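You operate a simulated robot arm through the tools that you are given. There is no shell and no other tool. Be economical: measure what you need, move in short steps, check, and stop when the job is done.

The job below is to be done with a simulated robot arm. You get a single attempt, and the scene is never put back.

TASK
Polish the haze off block and disc; bed each on a tissue pad.
Fine: At the wall bench, both polished first, with the polishing block, which goes back. Wooden block on the white pad, iron disc on the other.

It is judged by the outcome, as a careful person would: the job done as asked, and still so three seconds after it is handed in. It fails if anything else is knocked over, pushed out of place, dropped, spilled or broken.

THE ROBOT
A 7-joint arm with a two-finger parallel gripper, fixed in place. Base frame: the origin is at the foot of the arm, x ahead of it, y to its left, z up. Units: cm, rad, N and s.
With the tool pointing down near the work surface it reaches from about 20 to 72 cm from the base axis. Its first joint turns from -2.897 to 2.897 rad. Payload 1.57 kg.
The tool frame sits at the grasp point between the pads (the TCP): z along the fingers, y along the line on which they close. The tips reach 3 cm beyond it. The gripper opens to 11 cm. The fingers are 2.4 cm wide and 1.2 cm thick; the gripper's body (4.8 by 11.2 cm) begins 7.8 cm behind the TCP.
Orientation is that of the tool frame in the base frame, as [roll, pitch, yaw] about the fixed x, y, z axes, in that order (R = Rz(yaw) Ry(pitch) Rx(roll)). With the fingers straight down and closing along the base's y, the tool's x points along the base's -x, its y along +y and its z along -z.

THE INTERFACE
- The arm moves only by the tool drive_tool. Its argument "targets" is a list of rows, each a list of 6 numbers: the shift along the base's x, y, z in cm, then the turn, a rotation vector about the base's x, y, z in rad. In form: [[dx, dy, dz, rx, ry, rz], ...]. A call has 1 to 20 rows; each row is the pose to reach, as a shift and turn from the pose commanded when the call began. "claw" is the finger opening in cm, from 0 to 11, set as the call begins (left out, the last holds). A row lasts 0.2 s, in which the tool goes at most 5 cm and 0.15 rad; a call with a longer step from one row to the next is refused whole, and so is a gripper value outside its range. Where a pose cannot be reached the arm comes as near as it can. A force on the tool above 70 N (or 10 N above the force at the start of the call, whichever is more), or a blocked arm, ends the call early, and 0.2 s more pass. Each finger travels about 4.5 cm/s and halts on what it meets, pressing with about 27 N; the grip force reading is that of the motor and also rises with nothing between the fingers. The clock runs only during rows and for 0.2 s after the last one: add rows that repeat a pose to give the fingers time. The reply holds the time, the measured pose of the TCP, the force on the tool along the base axes, the opening and the grip force, in the units named above and with some noise, with the torque about the TCP (base axes, N m) and any sound that the robot's microphone picked up.
- Cameras (640 x 400 px; columns grow to the right, rows downward): "scene" is fixed at [40.09, 50.26, 156.58]; the picture's right is [-0.39, 0.92, 0.00], its down [0.83, 0.35, -0.44] and it looks along [-0.40, -0.17, -0.90] (base axes); focal length 214 px, centre (320, 200). "wrist" rides on the gripper at [7, 1.6, -14.1] in the tool frame; the picture's right is [-0.23, 0.97, 0.00], its down [-0.86, -0.20, -0.48] and it looks along [-0.47, -0.11, 0.88] (tool axes); focal length 222 px, centre (320, 200). There is no depth. A picture from a camera that has moved, and an enlarged one, comes with that camera's place and axes in the base frame and with its lens.
- grab_frame(camera): a new picture of that camera. The clock stands still meanwhile.
- move_column(by): slides the trunk up (or, below 0, down) by that many cm; the arm rides with it, the base frame stays. It gives what a move gives, with no picture.
- enlarge(camera, box): a new picture of the part [left, top, right, bottom] of that camera's present view, enlarged. The clock stands still meanwhile.
- sign_off(): hands the job in; it is judged then, once.

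Go step by step. Nothing tells you positions but the pictures and the camera data: compare them with the known pose of the tool, close in by small moves and look again before you grip or let go. The budget is 120 turns and 76 pictures, counting those below and the enlarged ones. Unless the task says otherwise, let go and move clear before handing in, and close with one line.

The tools are called after "Request:" as a command line: name --pt "numbers of a row" for each row, then --argument value for the rest, lists and objects as JSON in quotes. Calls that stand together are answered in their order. drive_tool: Moves the arm, as the interface text tells. Its arguments: {"type":"object","properties":{"targets":{"type":"array"},"claw":{"type":"number"}},"required":["targets"]} The other tools are called the same way: move_column (by) slides the trunk up or down; grab_frame (camera) takes a picture; enlarge (camera, box) takes an enlarged picture of a part of a camera's view; sign_off () hands the job in.

At the start:

```text
time_s: 0.0
position: [15.65, 38.84, 125.14]
tcp_rot: [-3.141, -0.001, 3.141]
wrist_force: [0.7, 0.4, -0.4]
wrist_torque: [0.02, 0.01, 0.01]
finger_gap: 11.02
gripper_force: 0.0
trunk travel left (down, up): [-52.5, 6.5]
```

scene: 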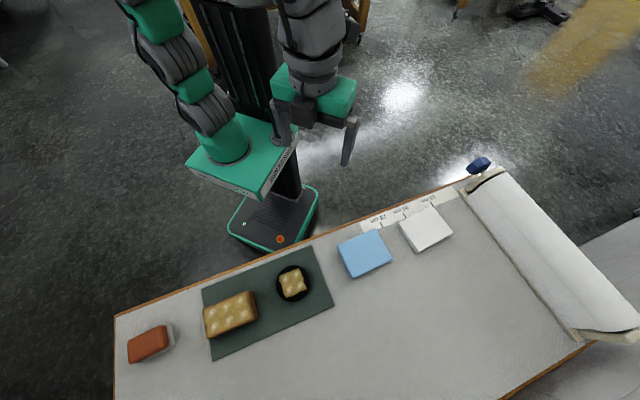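
wrist: 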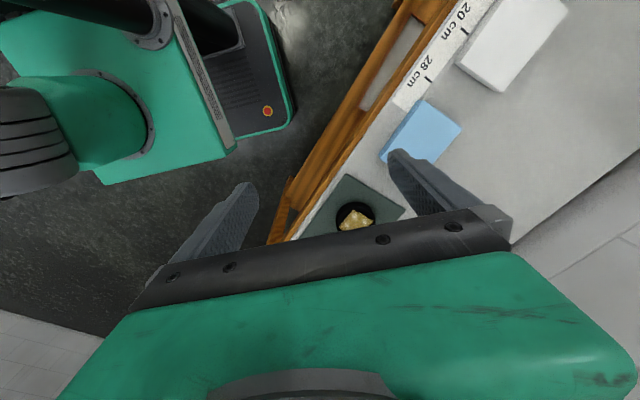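

I see a bench with a mat holding the wooden block and a disc (both with yellowish haze patches), a red-brown polishing block to the left, and blue and white pads to the right. I'll look closer before measuring.

Request:
enlarge --camera "scene" --box '[110, 240, 350, 390]'

Request:
enlarge --camera "scene" --box '[320, 140, 560, 290]'

```text
2.67 times, centred on (230, 315) of scene
camera zoom: at [40.09, 50.26, 156.58], right [-0.39, 0.92, 0.0], down [0.83, 0.35, -0.44], along [-0.4, -0.17, -0.9], focal length 572 px, centre (560, -107)
```

zoom: 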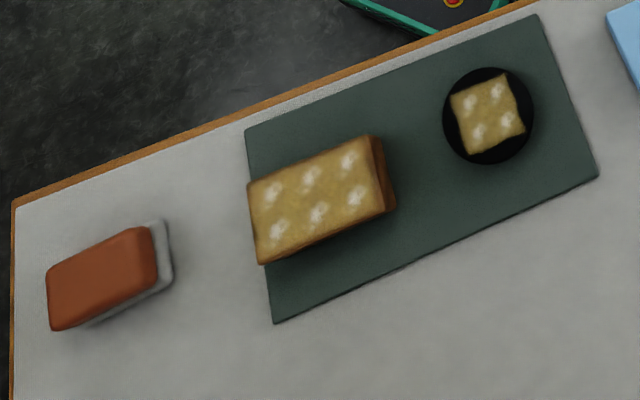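

```text
2.67 times, centred on (440, 215) of scene
camera zoom: at [40.09, 50.26, 156.58], right [-0.39, 0.92, 0.0], down [0.83, 0.35, -0.44], along [-0.4, -0.17, -0.9], focal length 572 px, centre (0, 160)
```

zoom: 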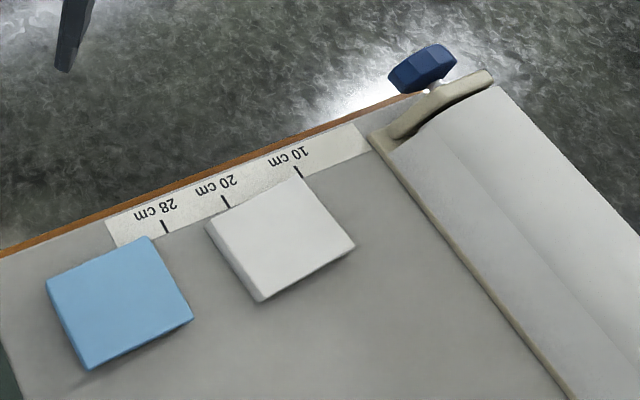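

The bench's long axis runs at about 135° in the base frame. I estimate the polishing block near (63,18), wood (51,31), disc (39,42), blue pad (24,57) and white pad (11,70). I'll move above the polishing block, turning the gripper so it closes across the bench.

Request:
drive_tool --pt "3.4 -1.5 0 0 0 -0.056" --pt "6.8 -3 0 0 0 -0.112" --pt "10.2 -4.5 0 0 0 -0.168" --pt "13.6 -6 0 0 0 -0.224" --pt "17 -7.5 0 0 0 -0.28" --pt "20.4 -9 0 0 0 -0.336" --pt "23.8 -10.5 0 0 0 -0.392" --pt "27.2 -12 0 0 0 -0.448" --pt "30.6 -13.5 0 0 0 -0.504" --pt "34 -15 0 0 0 -0.56" --pt "37.4 -16.5 0 0 0 -0.616" --pt "40.8 -18 0 0 0 -0.672" --pt "44.2 -19.5 0 0 0 -0.728" --pt "47 -20.7 0 0 0 -0.785" --pt "47 -20.7 -4 0 0 -0.785" --pt "47 -20.7 -8 0 0 -0.785" --pt "47 -20.7 -8 0 0 -0.785" --claw 11

Request:
grab_frame --camera "wrist"

Request:
grab_frame --camera "scene"

```text
time_s: 3.6
position: [62.79, 17.92, 116.96]
tcp_rot: [-3.141, 0.0, 2.355]
wrist_force: [0.4, -0.6, 0.1]
wrist_torque: [0.02, 0.0, 0.01]
finger_gap: 11.0
gripper_force: 0.0
out of reach, approached as far as the arm can: row 14
trunk travel left (down, up): [-52.5, 6.5]
```

```text
71 pictures are left
camera wrist: at [59.0, 24.1, 131.18], right [0.85, 0.53, 0.0], down [0.46, -0.75, 0.48], along [0.25, -0.41, -0.88], focal length 222 px, centre (320, 200)
```

wrist: 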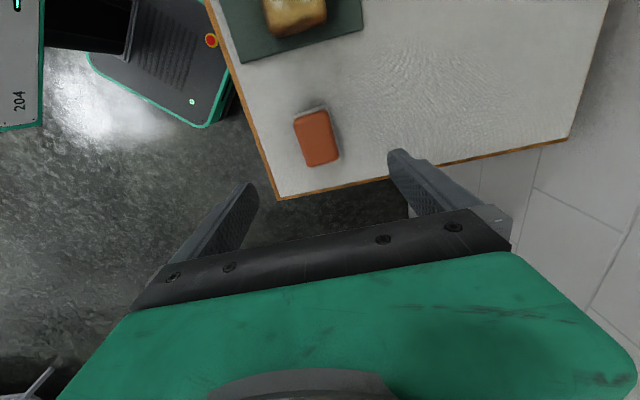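

```text
70 pictures are left
```

scene: 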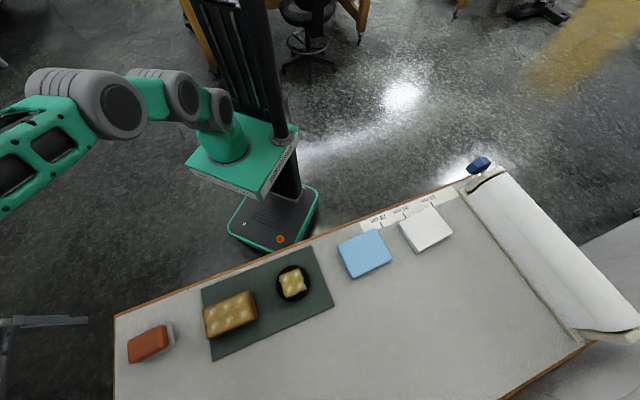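

The wrist view and the scene view agree: the polishing block's top is near (62.7,17.4), z about 98. I'll enlarge it to read its orientation and height.

Request:
enlarge --camera "wrist" --box '[256, 80, 384, 180]'

```text
4.00 times, centred on (320, 130) of wrist
camera zoom: at [59.0, 24.1, 131.18], right [0.85, 0.53, 0.0], down [0.46, -0.75, 0.48], along [0.25, -0.41, -0.88], focal length 888 px, centre (320, 480)
```

zoom: 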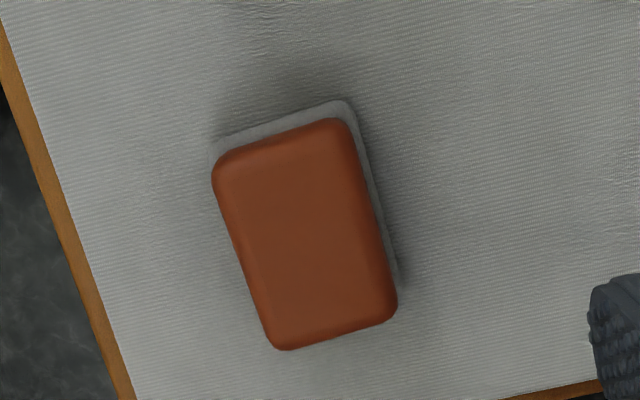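

The block is about 7 × 5 cm with its long axis near -42°, centred at about (62.8,17.1). I'll come down to a stop above it and check.

Request:
drive_tool --pt "0 -0.9 -3 0 0 0.055" --pt "0 -0.9 -7 0 0 0.055" --pt "0 -0.9 -11 0 0 0.055" --pt "0 -0.9 -11 0 0 0.055"

Request:
grab_frame --camera "wrist"

Request:
enlarge --camera "scene" --box '[50, 250, 290, 400]'

```text
time_s: 4.6
position: [62.5, 17.11, 105.99]
tcp_rot: [3.141, 0.0, 2.411]
wrist_force: [0.3, -0.3, 0.1]
wrist_torque: [-0.02, 0.02, 0.02]
finger_gap: 11.0
gripper_force: 0.0
trunk travel left (down, up): [-52.5, 6.5]
```

```text
68 pictures are left
camera wrist: at [58.62, 22.96, 120.12], right [0.82, 0.57, 0.0], down [0.5, -0.72, 0.48], along [0.27, -0.39, -0.88], focal length 222 px, centre (320, 200)
```

wrist: 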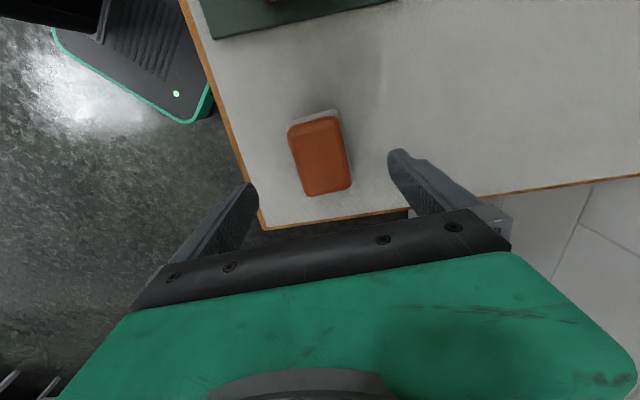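

```text
2.67 times, centred on (170, 325) of scene
camera zoom: at [40.09, 50.26, 156.58], right [-0.39, 0.92, 0.0], down [0.83, 0.35, -0.44], along [-0.4, -0.17, -0.9], focal length 572 px, centre (720, -133)
```

zoom: 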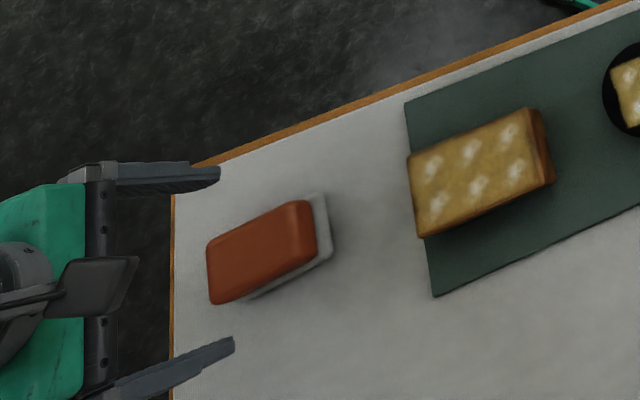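

The fingers straddle the block and line up with it. I'll lower to put the tips at about z 96.7, then close.

Request:
drive_tool --pt "0.1 0.1 -3 0 0 0" --pt "0.1 0.1 -5 0 0 0" --pt "0.1 0.1 -6.2 0 0 0" --pt "0.1 0.1 -6.2 0 0 0"

Request:
enlarge --camera "scene" --box '[90, 290, 250, 390]'

Request:
grab_frame --camera "wrist"

```text
time_s: 5.6
position: [62.8, 17.26, 99.79]
tcp_rot: [3.141, 0.002, 2.413]
wrist_force: [0.5, 0.2, 0.1]
wrist_torque: [0.0, -0.02, -0.05]
finger_gap: 11.01
gripper_force: 0.1
trunk travel left (down, up): [-52.5, 6.5]
```

```text
4.00 times, centred on (170, 340) of scene
camera zoom: at [40.09, 50.26, 156.58], right [-0.39, 0.92, 0.0], down [0.83, 0.35, -0.44], along [-0.4, -0.17, -0.9], focal length 858 px, centre (920, -360)
```

zoom: 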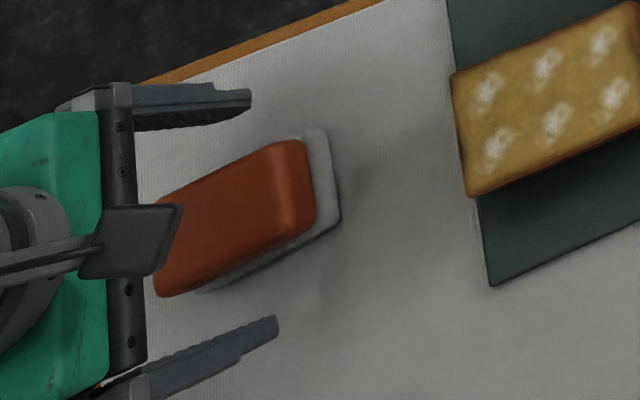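

```text
65 pictures are left
camera wrist: at [58.73, 23.17, 113.98], right [0.82, 0.57, 0.0], down [0.5, -0.72, 0.48], along [0.28, -0.39, -0.88], focal length 222 px, centre (320, 200)
```

wrist: 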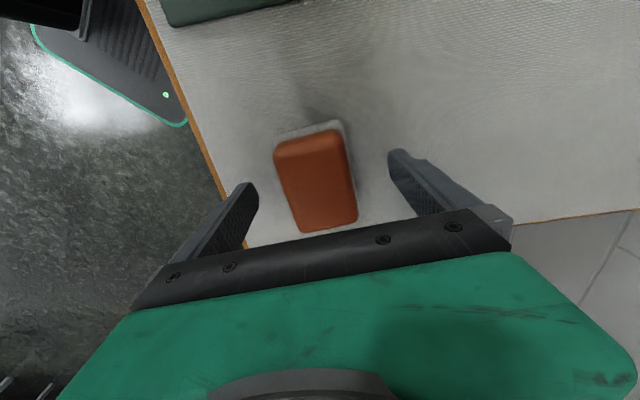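

Everything is centred, so I'll close the fingers.

Request:
drive_tool --pt "0 0 0 0 0 0" --pt "0 0 0 0 0 0" --pt "0 0 0 0 0 0" --pt "0 0 0 0 0 0" --pt "0 0 0 0 0 0" --pt "0 0 0 0 0 0" --claw 3.5

Request:
enlarge --camera "scene" --box '[90, 290, 250, 390]'

```text
time_s: 7.0
position: [62.71, 17.22, 99.76]
tcp_rot: [3.141, 0.0, 2.412]
wrist_force: [1.0, -1.2, 0.4]
wrist_torque: [0.0, -0.03, 0.04]
finger_gap: 5.12
gripper_force: 26.7
trunk travel left (down, up): [-52.5, 6.5]
```

```text
4.00 times, centred on (170, 340) of scene
camera zoom: at [40.09, 50.26, 156.58], right [-0.39, 0.92, 0.0], down [0.83, 0.35, -0.44], along [-0.4, -0.17, -0.9], focal length 858 px, centre (920, -360)
```

zoom: 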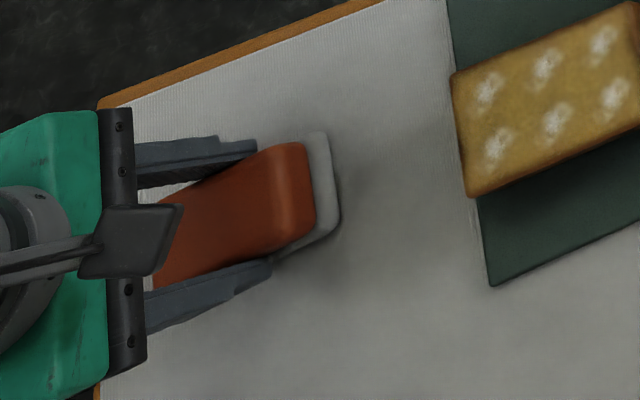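

The grip holds at 5.1 cm. I'm remembering the home pose (62.71, 17.22, 99.76, yaw 2.412), and now I'll lift.

Request:
drive_tool --pt "0 0 1 0 0 0" --pt "0 0 4 0 0 0" --pt "0 0 8 0 0 0" --pt "0 0 8 0 0 0"

Request:
enlarge --camera "scene" --box '[50, 250, 290, 400]'

Request:
grab_frame --camera "wrist"

```text
time_s: 8.0
position: [62.9, 17.13, 107.92]
tcp_rot: [3.141, 0.0, 2.411]
wrist_force: [0.3, 0.0, -0.2]
wrist_torque: [-0.01, -0.01, 0.01]
finger_gap: 3.51
gripper_force: 0.0
trunk travel left (down, up): [-52.5, 6.5]
```

```text
2.67 times, centred on (170, 325) of scene
camera zoom: at [40.09, 50.26, 156.58], right [-0.39, 0.92, 0.0], down [0.83, 0.35, -0.44], along [-0.4, -0.17, -0.9], focal length 572 px, centre (720, -133)
```

zoom: 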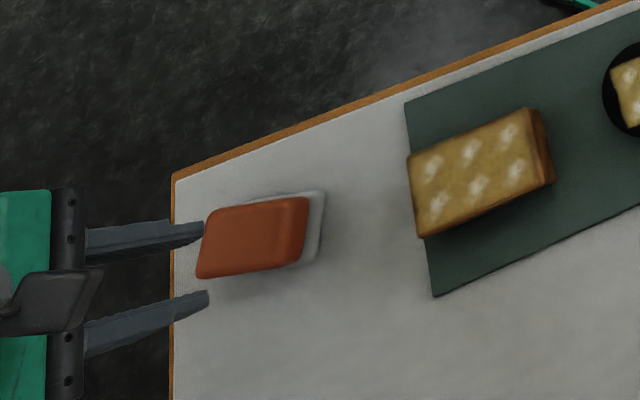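

```text
62 pictures are left
camera wrist: at [58.82, 23.11, 122.05], right [0.82, 0.57, 0.0], down [0.5, -0.72, 0.48], along [0.28, -0.39, -0.88], focal length 222 px, centre (320, 200)
```

wrist: 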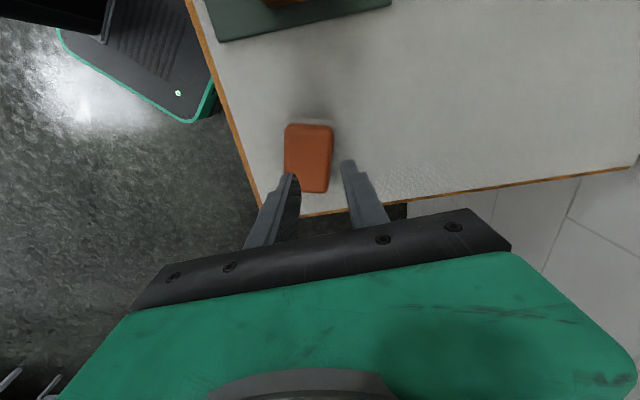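

The block slipped out because I gripped only its rounded upper edge, and it has turned a little where it sits. I'll open the fingers, re-measure and grip lower.

Request:
drive_tool --pt "0 0 2 0 0 0" --pt "0 0 2 0 0 0" --pt "0 0 2 0 0 0" --pt "0 0 2 0 0 0" --pt "0 0 2 0 0 0" --claw 11

Request:
enlarge --camera "wrist" --box '[256, 100, 384, 200]'

Request:
enlarge --camera "scene" --box '[106, 310, 202, 370]'

```text
time_s: 9.2
position: [62.82, 17.19, 109.65]
tcp_rot: [-3.141, 0.0, 2.412]
wrist_force: [-0.2, 1.0, -0.9]
wrist_torque: [0.01, 0.02, -0.03]
finger_gap: 11.01
gripper_force: 0.0
trunk travel left (down, up): [-52.5, 6.5]
```

```text
4.00 times, centred on (320, 150) of wrist
camera zoom: at [58.78, 23.14, 123.99], right [0.82, 0.57, 0.0], down [0.5, -0.72, 0.48], along [0.27, -0.39, -0.88], focal length 888 px, centre (320, 400)
```

zoom: 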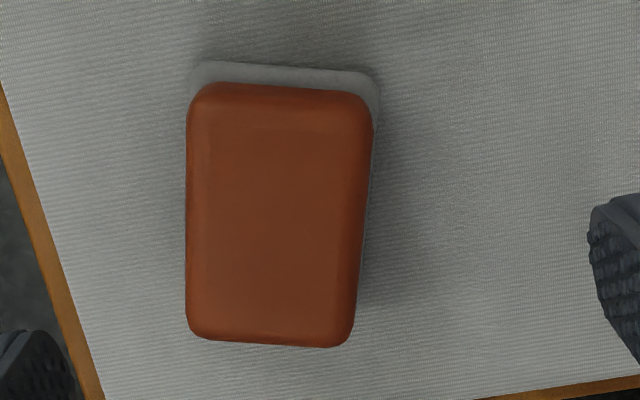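

```text
6.67 times, centred on (154, 340) of scene
camera zoom: at [40.09, 50.26, 156.58], right [-0.39, 0.92, 0.0], down [0.83, 0.35, -0.44], along [-0.4, -0.17, -0.9], focal length 1430 px, centre (1427, -733)
```

zoom: 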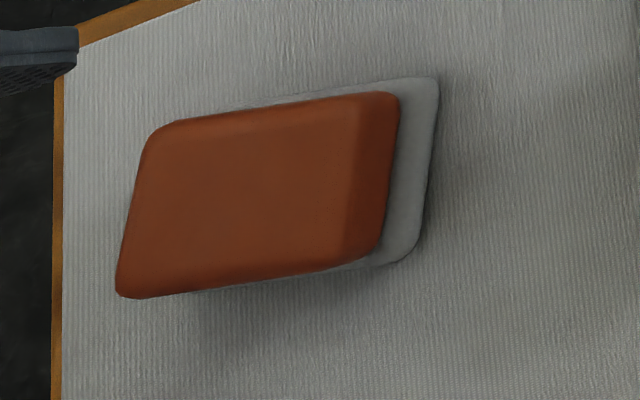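

The block is now centred near (62.4,15.8), with its short axis at about 31° and its top near z 98.2. I'll realign the gripper above it.

Request:
drive_tool --pt "-0.2 -0.7 -2 0 0 -0.15" --pt "-0.4 -1.4 -5 0 0 -0.3" --pt "-0.4 -1.4 -8 0 0 -0.307" --pt "-0.4 -1.4 -8 0 0 -0.307"

Request:
enlarge --camera "wrist" --box '[224, 110, 416, 230]'

Request:
enlarge --camera "scene" --box '[90, 290, 250, 390]'

```text
time_s: 10.2
position: [62.31, 15.82, 101.91]
tcp_rot: [3.141, -0.002, 2.102]
wrist_force: [0.2, 0.3, 0.1]
wrist_torque: [0.01, -0.02, 0.02]
finger_gap: 11.0
gripper_force: 0.0
trunk travel left (down, up): [-52.5, 6.5]
```

```text
3.33 times, centred on (320, 170) of wrist
camera zoom: at [60.26, 22.67, 115.96], right [0.95, 0.3, 0.0], down [0.26, -0.84, 0.48], along [0.14, -0.46, -0.88], focal length 740 px, centre (320, 300)
```

zoom: 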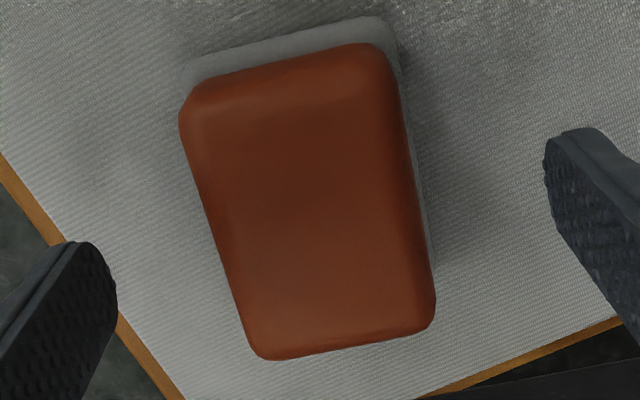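

```text
4.00 times, centred on (170, 340) of scene
camera zoom: at [40.09, 50.26, 156.58], right [-0.39, 0.92, 0.0], down [0.83, 0.35, -0.44], along [-0.4, -0.17, -0.9], focal length 858 px, centre (920, -360)
```

zoom: 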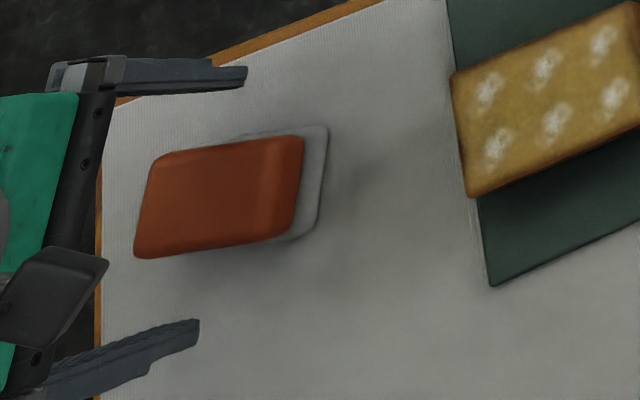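

It's aligned to within 2–3 mm. I'll lower until the tips are at about z 96.0 and close.

Request:
drive_tool --pt "-0.25 0.2 -1.5 0 0 0" --pt "-0.25 0.2 -2.9 0 0 0" --pt "-0.25 0.2 -2.9 0 0 0"

Request:
drive_tool --pt "0 0 0 0 0 0" --pt "0 0 0 0 0 0" --pt "0 0 0 0 0 0" --pt "0 0 0 0 0 0" --pt "0 0 0 0 0 0" --pt "0 0 0 0 0 0" --claw 3

Request:
enlarge --camera "wrist" --box '[224, 110, 416, 230]'

Request:
enlarge --camera "scene" --box '[90, 290, 250, 390]'

```text
time_s: 11.0
position: [62.11, 16.04, 98.9]
tcp_rot: [-3.142, 0.001, 2.105]
wrist_force: [0.6, 0.0, -0.6]
wrist_torque: [0.03, 0.01, 0.0]
finger_gap: 11.0
gripper_force: 0.1
trunk travel left (down, up): [-52.5, 6.5]
```

```text
time_s: 12.4
position: [62.1, 15.94, 98.91]
tcp_rot: [3.14, 0.001, 2.105]
wrist_force: [-0.3, -0.7, 0.1]
wrist_torque: [0.01, 0.05, 0.05]
finger_gap: 5.72
gripper_force: 27.3
trunk travel left (down, up): [-52.5, 6.5]
```

```text
3.33 times, centred on (320, 170) of wrist
camera zoom: at [60.01, 22.9, 113.1], right [0.95, 0.3, 0.0], down [0.26, -0.84, 0.48], along [0.14, -0.46, -0.88], focal length 740 px, centre (320, 300)
```

zoom: 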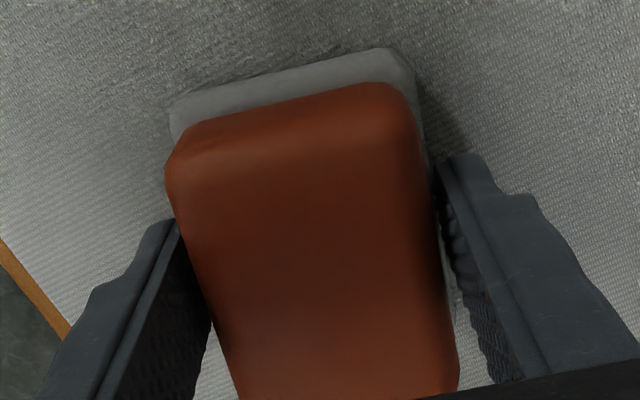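

```text
4.00 times, centred on (170, 340) of scene
camera zoom: at [40.09, 50.26, 156.58], right [-0.39, 0.92, 0.0], down [0.83, 0.35, -0.44], along [-0.4, -0.17, -0.9], focal length 858 px, centre (920, -360)
```

zoom: 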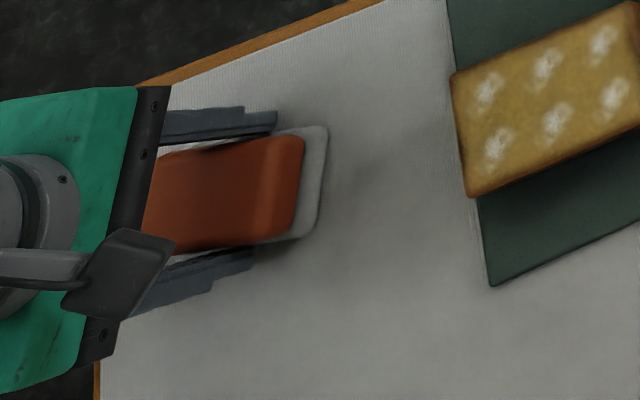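

The fingers now hold the wider grey base at 5.7 cm. I'll try a small test lift.

Request:
drive_tool --pt "0 0 0.5 0 0 0" --pt "0 0 1 0 0 0" --pt "0 0 1.5 0 0 0" --pt "0 0 1.5 0 0 0"

Request:
enlarge --camera "scene" --box '[90, 290, 250, 390]'

```text
time_s: 13.4
position: [62.12, 16.08, 100.36]
tcp_rot: [-3.141, 0.0, 2.106]
wrist_force: [-0.9, 1.0, -1.8]
wrist_torque: [-0.02, 0.01, 0.01]
finger_gap: 5.73
gripper_force: 26.8
trunk travel left (down, up): [-52.5, 6.5]
```

```text
4.00 times, centred on (170, 340) of scene
camera zoom: at [40.09, 50.26, 156.58], right [-0.39, 0.92, 0.0], down [0.83, 0.35, -0.44], along [-0.4, -0.17, -0.9], focal length 858 px, centre (920, -360)
```

zoom: 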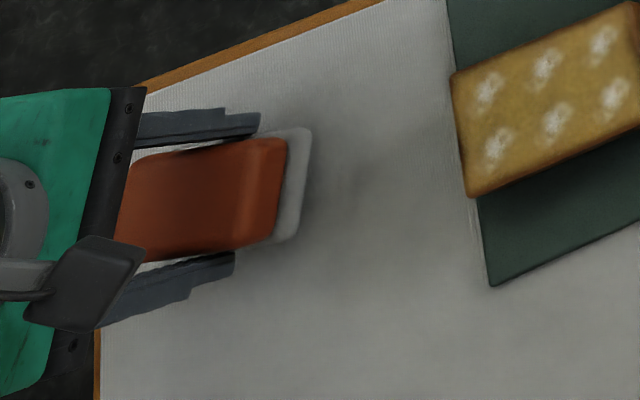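

The block came up cleanly, with its felt face about 3.9 cm below the TCP. I'll lift, straighten it to the bench and stop short of the wood to measure it from the wrist camera.

Request:
drive_tool --pt "0 0 4 0 0 0.05" --pt "-1 1.5 8 0 0 0.1" --pt "-2.5 4 11 0 0 0.15" --pt "-4.5 7 12 0 0 0.2" --pt "-6 10 12 0 0 0.25" --pt "-6 10 12 0 0 0.25"

Request:
grab_frame --camera "wrist"

Request:
grab_frame --camera "scene"

```text
time_s: 14.8
position: [55.86, 26.13, 112.54]
tcp_rot: [-3.14, -0.002, 2.354]
wrist_force: [-1.0, -0.1, -0.8]
wrist_torque: [-0.01, -0.01, -0.02]
finger_gap: 5.73
gripper_force: 26.9
trunk travel left (down, up): [-52.5, 6.5]
```

```text
54 pictures are left
camera wrist: at [52.37, 32.25, 126.67], right [0.85, 0.53, 0.0], down [0.46, -0.75, 0.48], along [0.25, -0.41, -0.88], focal length 222 px, centre (320, 200)
```

wrist: 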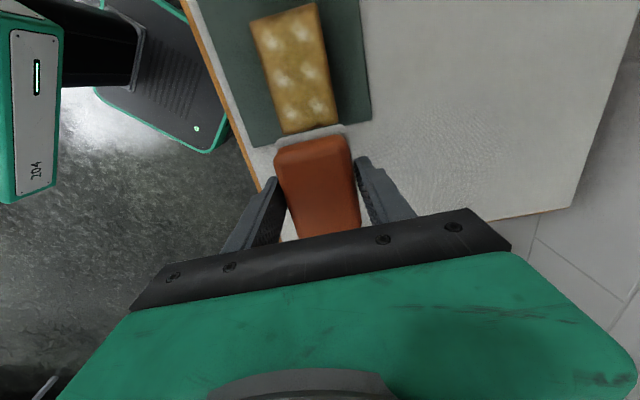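

```text
53 pictures are left
```

scene: 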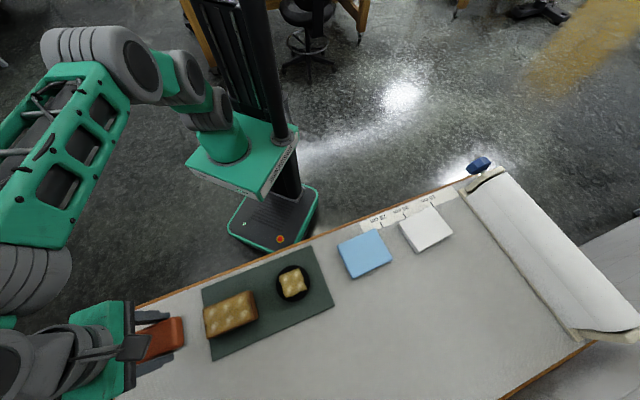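

From two views the wood's top is about 11.7 × 7 cm, centred near (50.4,31.2), with its top around z 98–99. I'll move over it and come down close.

Request:
drive_tool --pt "-2.7 2.5 0 0 0 0" --pt "-5.4 5.05 -2 0 0 0" --pt "-5.4 5.05 -5 0 0 0" --pt "-5.4 5.05 -7.5 0 0 0" --pt "-5.4 5.05 -8.3 0 0 0" --pt "-5.4 5.05 -8.3 0 0 0"

Request:
enlarge --camera "scene" --box '[130, 240, 330, 365]'

Request:
grab_frame --camera "wrist"

```text
time_s: 16.2
position: [50.8, 30.99, 104.31]
tcp_rot: [3.14, 0.001, 2.355]
wrist_force: [0.4, -0.2, -1.3]
wrist_torque: [-0.01, 0.01, -0.01]
finger_gap: 5.72
gripper_force: 27.1
trunk travel left (down, up): [-52.5, 6.5]
```

```text
3.20 times, centred on (230, 302) of scene
camera zoom: at [40.09, 50.26, 156.58], right [-0.39, 0.92, 0.0], down [0.83, 0.35, -0.44], along [-0.4, -0.17, -0.9], focal length 686 px, centre (608, -128)
```

zoom: 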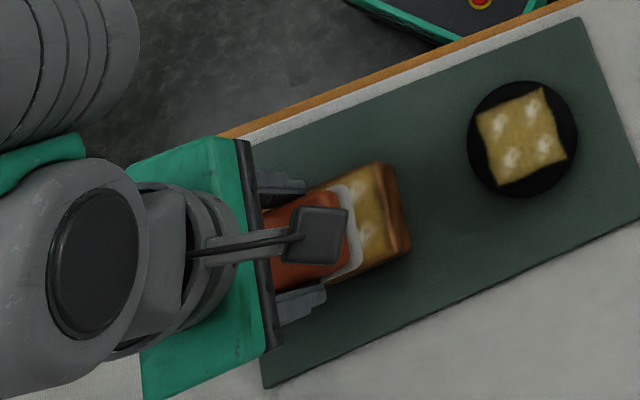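

```text
51 pictures are left
camera wrist: at [47.02, 37.2, 118.44], right [0.85, 0.53, 0.0], down [0.46, -0.75, 0.48], along [0.25, -0.41, -0.88], focal length 222 px, centre (320, 200)
```

wrist: 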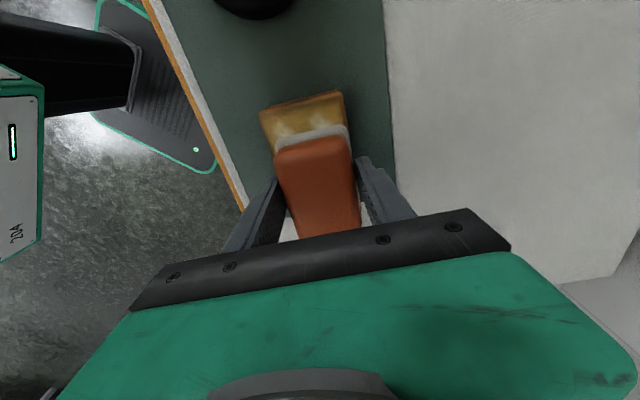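

I'm centred over the wood with the felt at about z 100.4. Now I'll feel downward in small steps.

Request:
drive_tool --pt "-0.3 0.1 -0.3 0 0 0" --pt "-0.3 0.1 -0.6 0 0 0" --pt "-0.3 0.1 -0.6 0 0 0"

Request:
drive_tool --pt "0 0 -0.2 0 0 0" --pt "0 0 -0.4 0 0 0" --pt "0 0 -0.4 0 0 0"

```text
time_s: 17.0
position: [50.37, 31.18, 104.14]
tcp_rot: [3.133, 0.002, 2.353]
wrist_force: [5.9, -0.4, 29.7]
wrist_torque: [-0.09, 0.04, -0.05]
finger_gap: 5.72
gripper_force: 27.4
trunk travel left (down, up): [-52.5, 6.5]
```

```text
time_s: 17.8
position: [50.46, 31.16, 103.53]
tcp_rot: [3.136, 0.003, 2.354]
wrist_force: [3.0, -0.6, 38.3]
wrist_torque: [-0.03, -0.09, 0.0]
finger_gap: 5.73
gripper_force: 26.9
trunk travel left (down, up): [-52.5, 6.5]
```

Contact came sooner than expected: the wood's top is near z 100.3 and I'm pressing too hard at 38 N. I'll back off.

Request:
drive_tool --pt "0 0 0.2 0 0 0" --pt "0 0 0.3 0 0 0" --pt "0 0 0.3 0 0 0"

Request:
enlarge --camera "scene" --box '[130, 240, 330, 365]'

Request:
enlarge --camera "wrist" --box '[224, 70, 416, 190]'

```text
time_s: 18.6
position: [50.21, 31.15, 103.44]
tcp_rot: [3.139, -0.001, 2.354]
wrist_force: [5.4, 2.2, 25.8]
wrist_torque: [0.3, -0.45, 0.05]
finger_gap: 5.73
gripper_force: 27.1
trunk travel left (down, up): [-52.5, 6.5]
```

```text
3.20 times, centred on (230, 302) of scene
camera zoom: at [40.09, 50.26, 156.58], right [-0.39, 0.92, 0.0], down [0.83, 0.35, -0.44], along [-0.4, -0.17, -0.9], focal length 686 px, centre (608, -128)
```

zoom: 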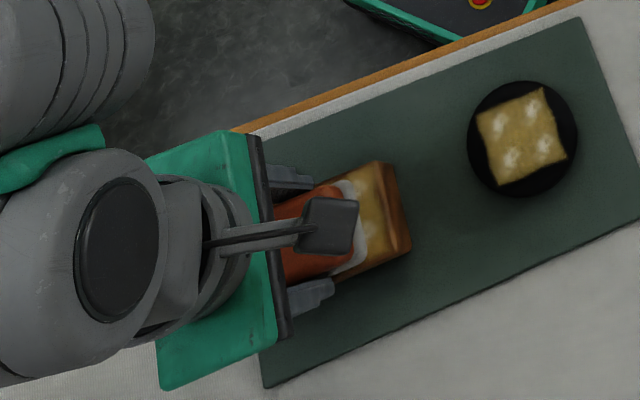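

```text
3.33 times, centred on (320, 130) of wrist
camera zoom: at [46.6, 37.28, 117.7], right [0.85, 0.53, 0.0], down [0.46, -0.75, 0.48], along [0.25, -0.41, -0.88], focal length 740 px, centre (320, 433)
```

zoom: 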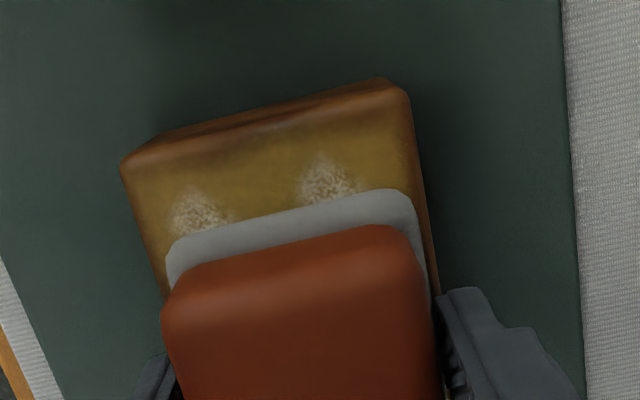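

Force is still about 26 N and the block has slid up slightly in the grip, so I'll ease off further.

Request:
drive_tool --pt "0 0 0.2 0 0 0" --pt "0 0 0.2 0 0 0"

```text
time_s: 19.2
position: [50.31, 31.1, 103.51]
tcp_rot: [-3.139, -0.001, 2.355]
wrist_force: [2.9, 3.5, 12.0]
wrist_torque: [0.32, -0.38, 0.04]
finger_gap: 5.71
gripper_force: 26.7
trunk travel left (down, up): [-52.5, 6.5]
```

A steady 12 N is good. I'll make a first gentle stroke along the length and check that the wood stays put.

Request:
drive_tool --pt "-0.6 0.6 0 0 0 0" --pt "-1.2 1.2 0 0 0 0" --pt "-1.8 1.8 0 0 0 0" --pt "-1.2 1.2 0 0 0 0" --pt "-0.6 0.6 0 0 0 0" --pt "0 0 0 0 0 0" --pt "0.6 -0.6 0 0 0 0" --pt "1.2 -1.2 0 0 0 0" --pt "1.8 -1.8 0 0 0 0" --pt "1.8 -1.8 0 0 0 0"

Request:
enlarge --camera "wrist" --box '[224, 50, 416, 170]'

```text
time_s: 21.4
position: [52.23, 29.38, 103.56]
tcp_rot: [3.142, -0.001, 2.355]
wrist_force: [0.1, -0.1, -1.3]
wrist_torque: [0.02, 0.01, 0.0]
finger_gap: 5.72
gripper_force: 26.9
trunk travel left (down, up): [-52.5, 6.5]
```

```text
3.33 times, centred on (320, 110) of wrist
camera zoom: at [48.53, 35.48, 117.79], right [0.85, 0.53, 0.0], down [0.46, -0.75, 0.48], along [0.25, -0.41, -0.88], focal length 740 px, centre (320, 500)
```

zoom: 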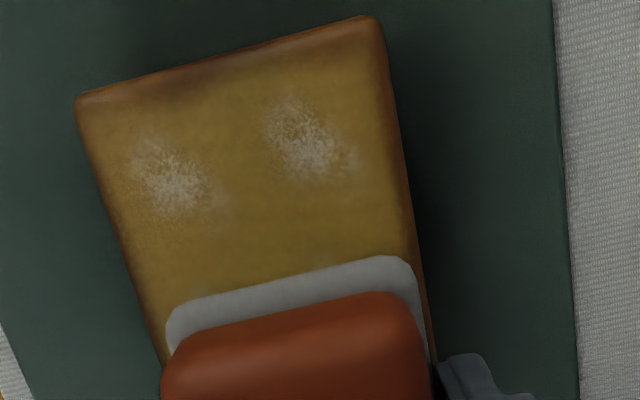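

Contact faded at the end of the stroke and the haze is still there. I'll return to the centre, lower slightly and read the force.

Request:
drive_tool --pt "-0.6 0.6 -0.1 0 0 0" --pt "-1.2 1.2 -0.15 0 0 0" --pt "-1.8 1.8 -0.2 0 0 0" --pt "-1.8 1.8 -0.2 0 0 0"

Request:
drive_tool --pt "-0.6 0.6 0 0 0 0" --pt "-1.2 1.2 0 0 0 0" --pt "-1.8 1.8 0 0 0 0" --pt "-1.8 1.8 0 0 0 0"

```text
time_s: 22.4
position: [50.4, 31.25, 103.5]
tcp_rot: [3.14, 0.0, 2.354]
wrist_force: [1.7, -0.9, 4.7]
wrist_torque: [-0.05, 0.01, 0.02]
finger_gap: 5.75
gripper_force: 26.7
trunk travel left (down, up): [-52.5, 6.5]
```

```text
time_s: 23.4
position: [48.51, 32.96, 103.5]
tcp_rot: [3.14, 0.001, 2.354]
wrist_force: [2.9, -1.8, 8.5]
wrist_torque: [-0.16, -0.03, -0.06]
finger_gap: 5.7
gripper_force: 26.8
trunk travel left (down, up): [-52.5, 6.5]
```

Contact is now light and steady at 5–8 N. I'll do full-length strokes there and back, then look.

Request:
drive_tool --pt "0.6 -0.6 -0.02 0 0 0" --pt "1.2 -1.2 -0.04 0 0 0" --pt "1.8 -1.8 -0.06 0 0 0" --pt "2.4 -2.4 -0.08 0 0 0" --pt "3.0 -3.0 -0.1 0 0 0" --pt "3.6 -3.6 -0.1 0 0 0" --pt "3.6 -3.6 -0.1 0 0 0"

Request:
enlarge --camera "wrist" --box '[224, 50, 416, 170]'

```text
time_s: 25.0
position: [52.24, 29.48, 103.66]
tcp_rot: [3.141, 0.001, 2.353]
wrist_force: [-3.1, 4.0, 13.4]
wrist_torque: [0.13, 0.15, -0.01]
finger_gap: 5.69
gripper_force: 27.1
trunk travel left (down, up): [-52.5, 6.5]
```

```text
3.33 times, centred on (320, 110) of wrist
camera zoom: at [48.42, 35.55, 117.68], right [0.85, 0.53, 0.0], down [0.46, -0.75, 0.48], along [0.25, -0.41, -0.88], focal length 740 px, centre (320, 500)
```

zoom: 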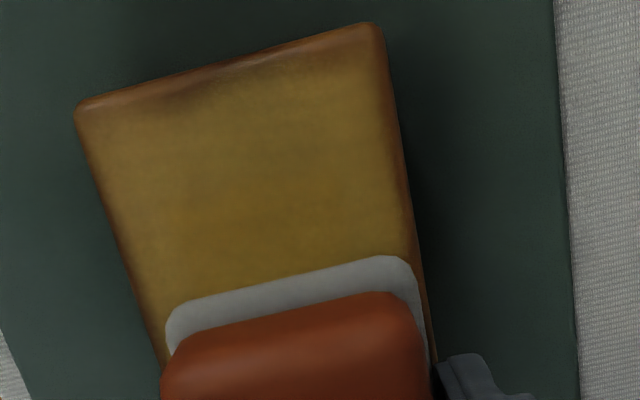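

The white haze patches at this end are gone. I'll make more strokes in two lanes to cover the rest, then lift and inspect.

Request:
drive_tool --pt "0.3 0.3 0 0 0 0" --pt "0.6 0.6 0 0 0 0" --pt "0 1.2 0.02 0 0 0" --pt "-0.6 1.8 0.03 0 0 0" --pt "-1.2 2.4 0.04 0 0 0" --pt "-1.8 3.0 0.06 0 0 0" --pt "-2.4 3.6 0.08 0 0 0" --pt "-3.0 4.2 0.1 0 0 0" --pt "-3.6 3.6 0.1 0 0 0" --pt "-4.2 3.0 0.1 0 0 0" --pt "-3.6 2.4 0.08 0 0 0" --pt "-3.0 1.8 0.08 0 0 0" --pt "-2.4 1.2 0.06 0 0 0" --pt "-1.8 0.6 0.04 0 0 0" --pt "-1.2 0 0.02 0 0 0" --pt "-0.6 -0.6 0 0 0 0" --pt "-0.3 -0.3 0 0 0 0" --pt "0 0 0 0 0 0"

Request:
drive_tool --pt "0 0 2 0 0 0" --pt "2.5 -2.5 5 0 0 0" --pt "5 -5 8 0 0 0" --pt "5 -5 8 0 0 0"

Request:
grab_frame --camera "wrist"

Request:
enlarge --camera "scene" --box '[130, 240, 330, 365]'

```text
time_s: 28.8
position: [52.15, 28.95, 103.48]
tcp_rot: [3.14, 0.001, 2.351]
wrist_force: [-3.8, -9.3, 19.2]
wrist_torque: [-0.46, 0.15, 0.01]
finger_gap: 5.72
gripper_force: 27.3
trunk travel left (down, up): [-52.5, 6.5]
```

```text
time_s: 29.8
position: [57.15, 24.3, 111.37]
tcp_rot: [3.141, -0.001, 2.354]
wrist_force: [0.4, -0.4, -0.9]
wrist_torque: [0.03, -0.01, 0.0]
finger_gap: 5.7
gripper_force: 27.6
trunk travel left (down, up): [-52.5, 6.5]
```

```text
46 pictures are left
camera wrist: at [53.46, 30.46, 125.54], right [0.85, 0.53, 0.0], down [0.46, -0.75, 0.48], along [0.25, -0.41, -0.88], focal length 222 px, centre (320, 200)
```

wrist: 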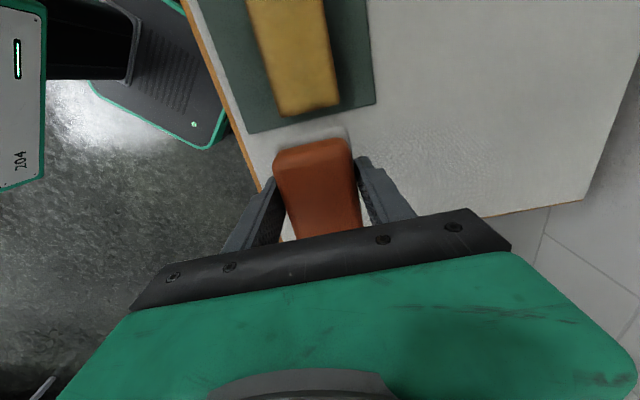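

```text
3.20 times, centred on (230, 302) of scene
camera zoom: at [40.09, 50.26, 156.58], right [-0.39, 0.92, 0.0], down [0.83, 0.35, -0.44], along [-0.4, -0.17, -0.9], focal length 686 px, centre (608, -128)
```

zoom: 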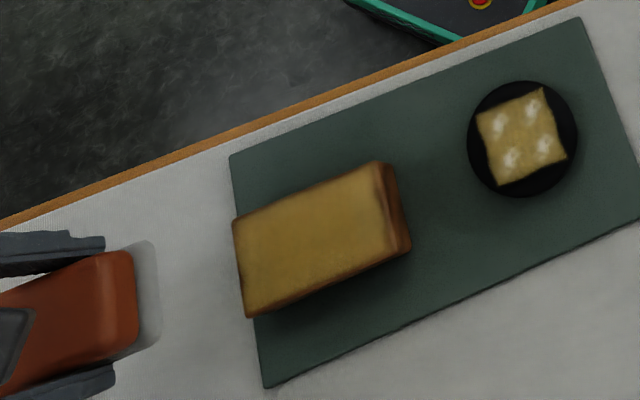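

All six white haze patches on the wood are gone and the wood has not moved. I'll take one close look for any leftover.

Request:
enlarge --camera "scene" --box '[195, 256, 323, 336]'

```text
5.00 times, centred on (259, 296) of scene
camera zoom: at [40.09, 50.26, 156.58], right [-0.39, 0.92, 0.0], down [0.83, 0.35, -0.44], along [-0.4, -0.17, -0.9], focal length 1072 px, centre (625, -280)
```

zoom: 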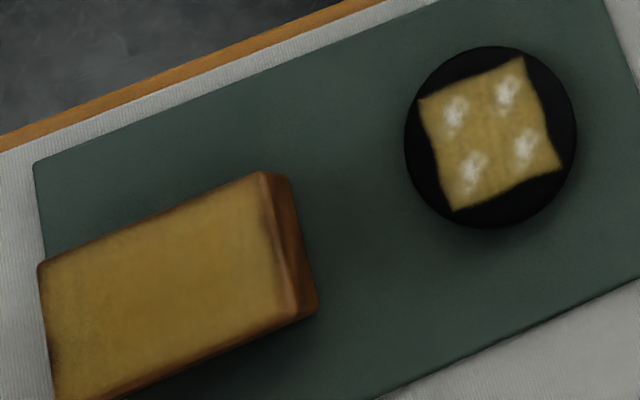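

The wood is clean. Next I'll go over toward the disc and measure it with the wrist camera.

Request:
drive_tool --pt "-3.4 3.2 0.6 0 0 0" --pt "-6.8 6.4 0.6 0 0 0" --pt "-10.2 9.6 0.6 0 0 0" --pt "-13.6 12.7 0.6 0 0 0" --pt "-13.6 12.7 0.6 0 0 0"

Request:
enlarge --camera "wrist" --box '[160, 0, 416, 160]'

```text
time_s: 31.0
position: [43.55, 37.11, 111.96]
tcp_rot: [-3.141, -0.001, 2.354]
wrist_force: [-0.1, -0.3, -1.2]
wrist_torque: [-0.01, -0.01, 0.02]
finger_gap: 5.71
gripper_force: 26.8
trunk travel left (down, up): [-52.5, 6.5]
```

```text
2.50 times, centred on (288, 80) of wrist
camera zoom: at [39.91, 43.2, 126.14], right [0.85, 0.53, 0.0], down [0.46, -0.75, 0.48], along [0.25, -0.41, -0.88], focal length 555 px, centre (400, 500)
```

zoom: 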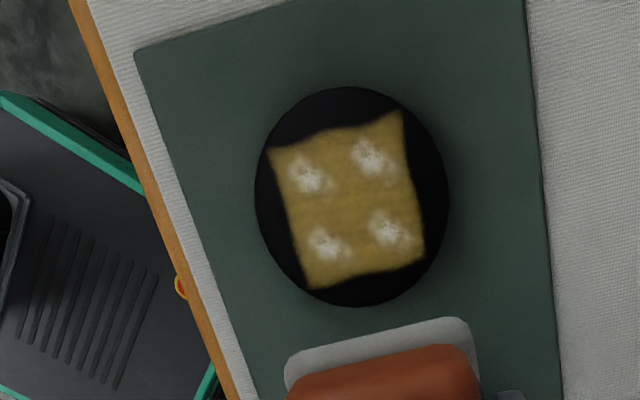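

The disc is about 9 cm across, centred near (38.3,42.1), with its top roughly at z 96–98. I'll move over it and come down in small, force-checked steps.

Request:
drive_tool --pt "-2.6 2.5 -1 0 0 0" --pt "-5.25 5.0 -3 0 0 0" --pt "-5.25 5.0 -6 0 0 0" --pt "-5.25 5.0 -8.5 0 0 0" --pt "-5.25 5.0 -10 0 0 0" --pt "-5.25 5.0 -10 0 0 0"

Request:
grab_frame --camera "wrist"

Request:
enlarge --camera "scene" --box '[210, 230, 338, 310]'

```text
time_s: 32.4
position: [38.37, 42.03, 101.97]
tcp_rot: [-3.14, 0.0, 2.356]
wrist_force: [0.1, -0.1, -0.8]
wrist_torque: [-0.02, -0.02, -0.01]
finger_gap: 5.73
gripper_force: 27.2
trunk travel left (down, up): [-52.5, 6.5]
```

```text
42 pictures are left
camera wrist: at [34.71, 48.16, 116.15], right [0.85, 0.53, 0.0], down [0.46, -0.75, 0.48], along [0.25, -0.41, -0.88], focal length 222 px, centre (320, 200)
```

wrist: 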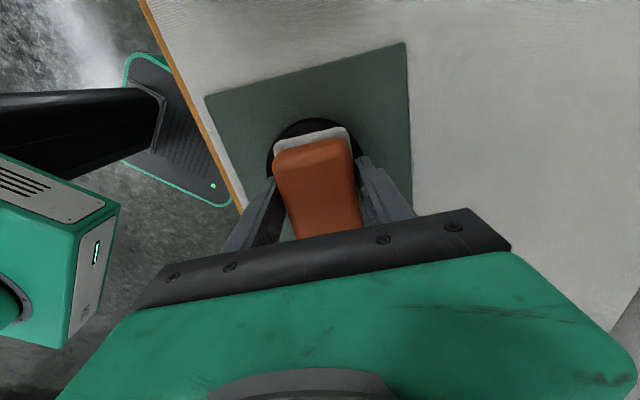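

```text
5.00 times, centred on (274, 270) of scene
camera zoom: at [40.09, 50.26, 156.58], right [-0.39, 0.92, 0.0], down [0.83, 0.35, -0.44], along [-0.4, -0.17, -0.9], focal length 1072 px, centre (550, -150)
```

zoom: 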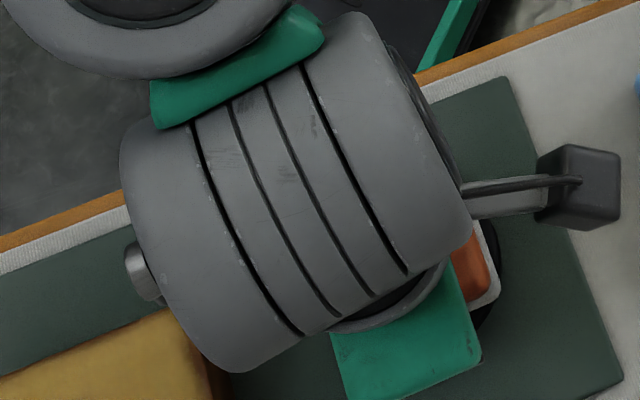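

Well placed, with no contact yet. I'll step down.

Request:
drive_tool --pt "0 0 -0.3 0 0 0" --pt "0 0 -0.6 0 0 0" --pt "0 0 -0.6 0 0 0"

Request:
drive_tool --pt "0 0 -0.15 0 0 0" --pt "0 0 -0.3 0 0 0" --pt "0 0 -0.3 0 0 0"

```text
time_s: 33.2
position: [38.41, 42.06, 101.35]
tcp_rot: [-3.14, -0.001, 2.354]
wrist_force: [-0.8, -0.5, 1.1]
wrist_torque: [-0.08, -0.12, -0.01]
finger_gap: 5.73
gripper_force: 27.2
trunk travel left (down, up): [-52.5, 6.5]
```

```text
time_s: 34.0
position: [38.38, 42.02, 101.44]
tcp_rot: [3.135, 0.0, 2.353]
wrist_force: [-0.5, -1.0, 23.4]
wrist_torque: [-0.52, 0.23, 0.04]
finger_gap: 5.72
gripper_force: 26.8
trunk travel left (down, up): [-52.5, 6.5]
```

Contact is at about TCP 101.4, so the disc top is near z 98.2. I'll ease off to roughly 10 N and make short strokes.

Request:
drive_tool --pt "0 0 0.14 0 0 0" --pt "0 0 0.14 0 0 0"

Request:
drive_tool --pt "-0.5 0.5 0 0 0 0" --pt "-1 1 0 0 0 0" --pt "-0.5 0.5 0 0 0 0" --pt "0 0 0 0 0 0" --pt "0.5 -0.5 0 0 0 0" --pt "1 -1 0 0 0 0" --pt "0.5 -0.5 0 0 0 0" --pt "0 0 0 0 0 0" --pt "0 0 0 0 0 0"

```text
time_s: 34.6
position: [38.27, 42.08, 101.42]
tcp_rot: [3.137, 0.001, 2.353]
wrist_force: [2.6, 2.2, 24.8]
wrist_torque: [-0.02, -0.09, 0.02]
finger_gap: 5.72
gripper_force: 26.7
trunk travel left (down, up): [-52.5, 6.5]
```

```text
time_s: 36.6
position: [38.27, 42.03, 101.34]
tcp_rot: [3.14, -0.001, 2.354]
wrist_force: [6.8, -6.1, 24.3]
wrist_torque: [-0.28, -0.28, -0.09]
finger_gap: 5.68
gripper_force: 26.6
trunk travel left (down, up): [-52.5, 6.5]
```

Request:
drive_tool --pt "0 0 0.12 0 0 0" --pt "0.4 0.4 0.12 0 0 0" --pt "0.7 0.7 0.12 0 0 0" --pt "0.2 1.2 0.12 0 0 0" --pt "-0.3 1.7 0.12 0 0 0" --pt "0.2 1.2 0.12 0 0 0" --pt "0.7 0.7 0.12 0 0 0" --pt "1.2 0.2 0.12 0 0 0" --pt "1.7 -0.3 0.12 0 0 0" --pt "1.2 0.2 0.12 0 0 0" --pt "0.7 0.7 0.12 0 0 0" --pt "0.2 0.2 0.12 0 0 0" --pt "-0.3 -0.3 0.12 0 0 0" --pt "-0.7 -0.7 0.12 0 0 0" --pt "-1.2 -0.2 0.12 0 0 0" --pt "-1.7 0.3 0.12 0 0 0" --pt "-1.2 -0.2 0.12 0 0 0" --pt "-0.7 -0.7 0.12 0 0 0" --pt "0.3 -1.7 0.12 0 0 0" --pt "0 0 0.12 0 0 0"

Request:
drive_tool --pt "0 0 3 0 0 0" --pt "2.5 -2.5 7 0 0 0" --pt "5 -5 10 0 0 0" --pt "8 -8 10 0 0 0" --pt "8 -8 10 0 0 0"

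Request:
enlarge --camera "scene" --box '[195, 240, 355, 340]'

Request:
grab_frame --camera "wrist"

```text
time_s: 40.8
position: [38.28, 42.08, 101.41]
tcp_rot: [-3.141, 0.0, 2.355]
wrist_force: [1.0, 2.1, 0.8]
wrist_torque: [-0.07, -0.03, 0.03]
finger_gap: 5.74
gripper_force: 27.5
trunk travel left (down, up): [-52.5, 6.5]
```

```text
refused: row 2 steps farther than a row can; nothing moved
```

```text
4.00 times, centred on (275, 290) of scene
camera zoom: at [40.09, 50.26, 156.58], right [-0.39, 0.92, 0.0], down [0.83, 0.35, -0.44], along [-0.4, -0.17, -0.9], focal length 858 px, centre (500, -160)
```

zoom: 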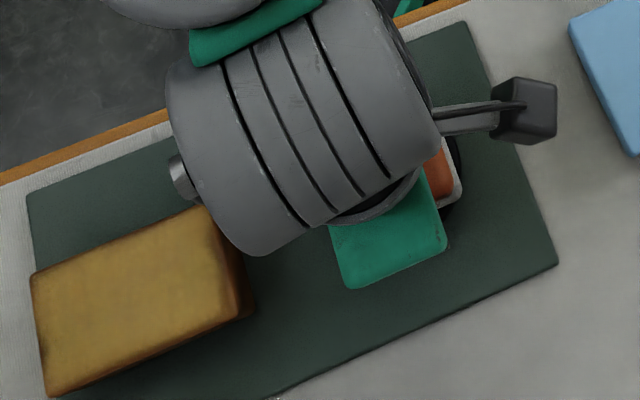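

```text
39 pictures are left
camera wrist: at [34.64, 48.2, 115.51], right [0.85, 0.53, 0.0], down [0.46, -0.75, 0.48], along [0.25, -0.41, -0.88], focal length 222 px, centre (320, 200)
```

wrist: 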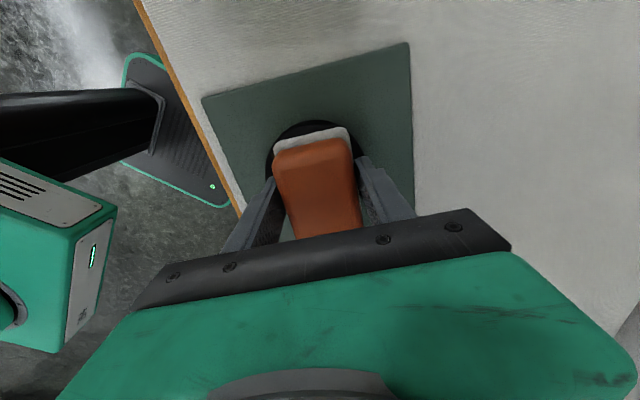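

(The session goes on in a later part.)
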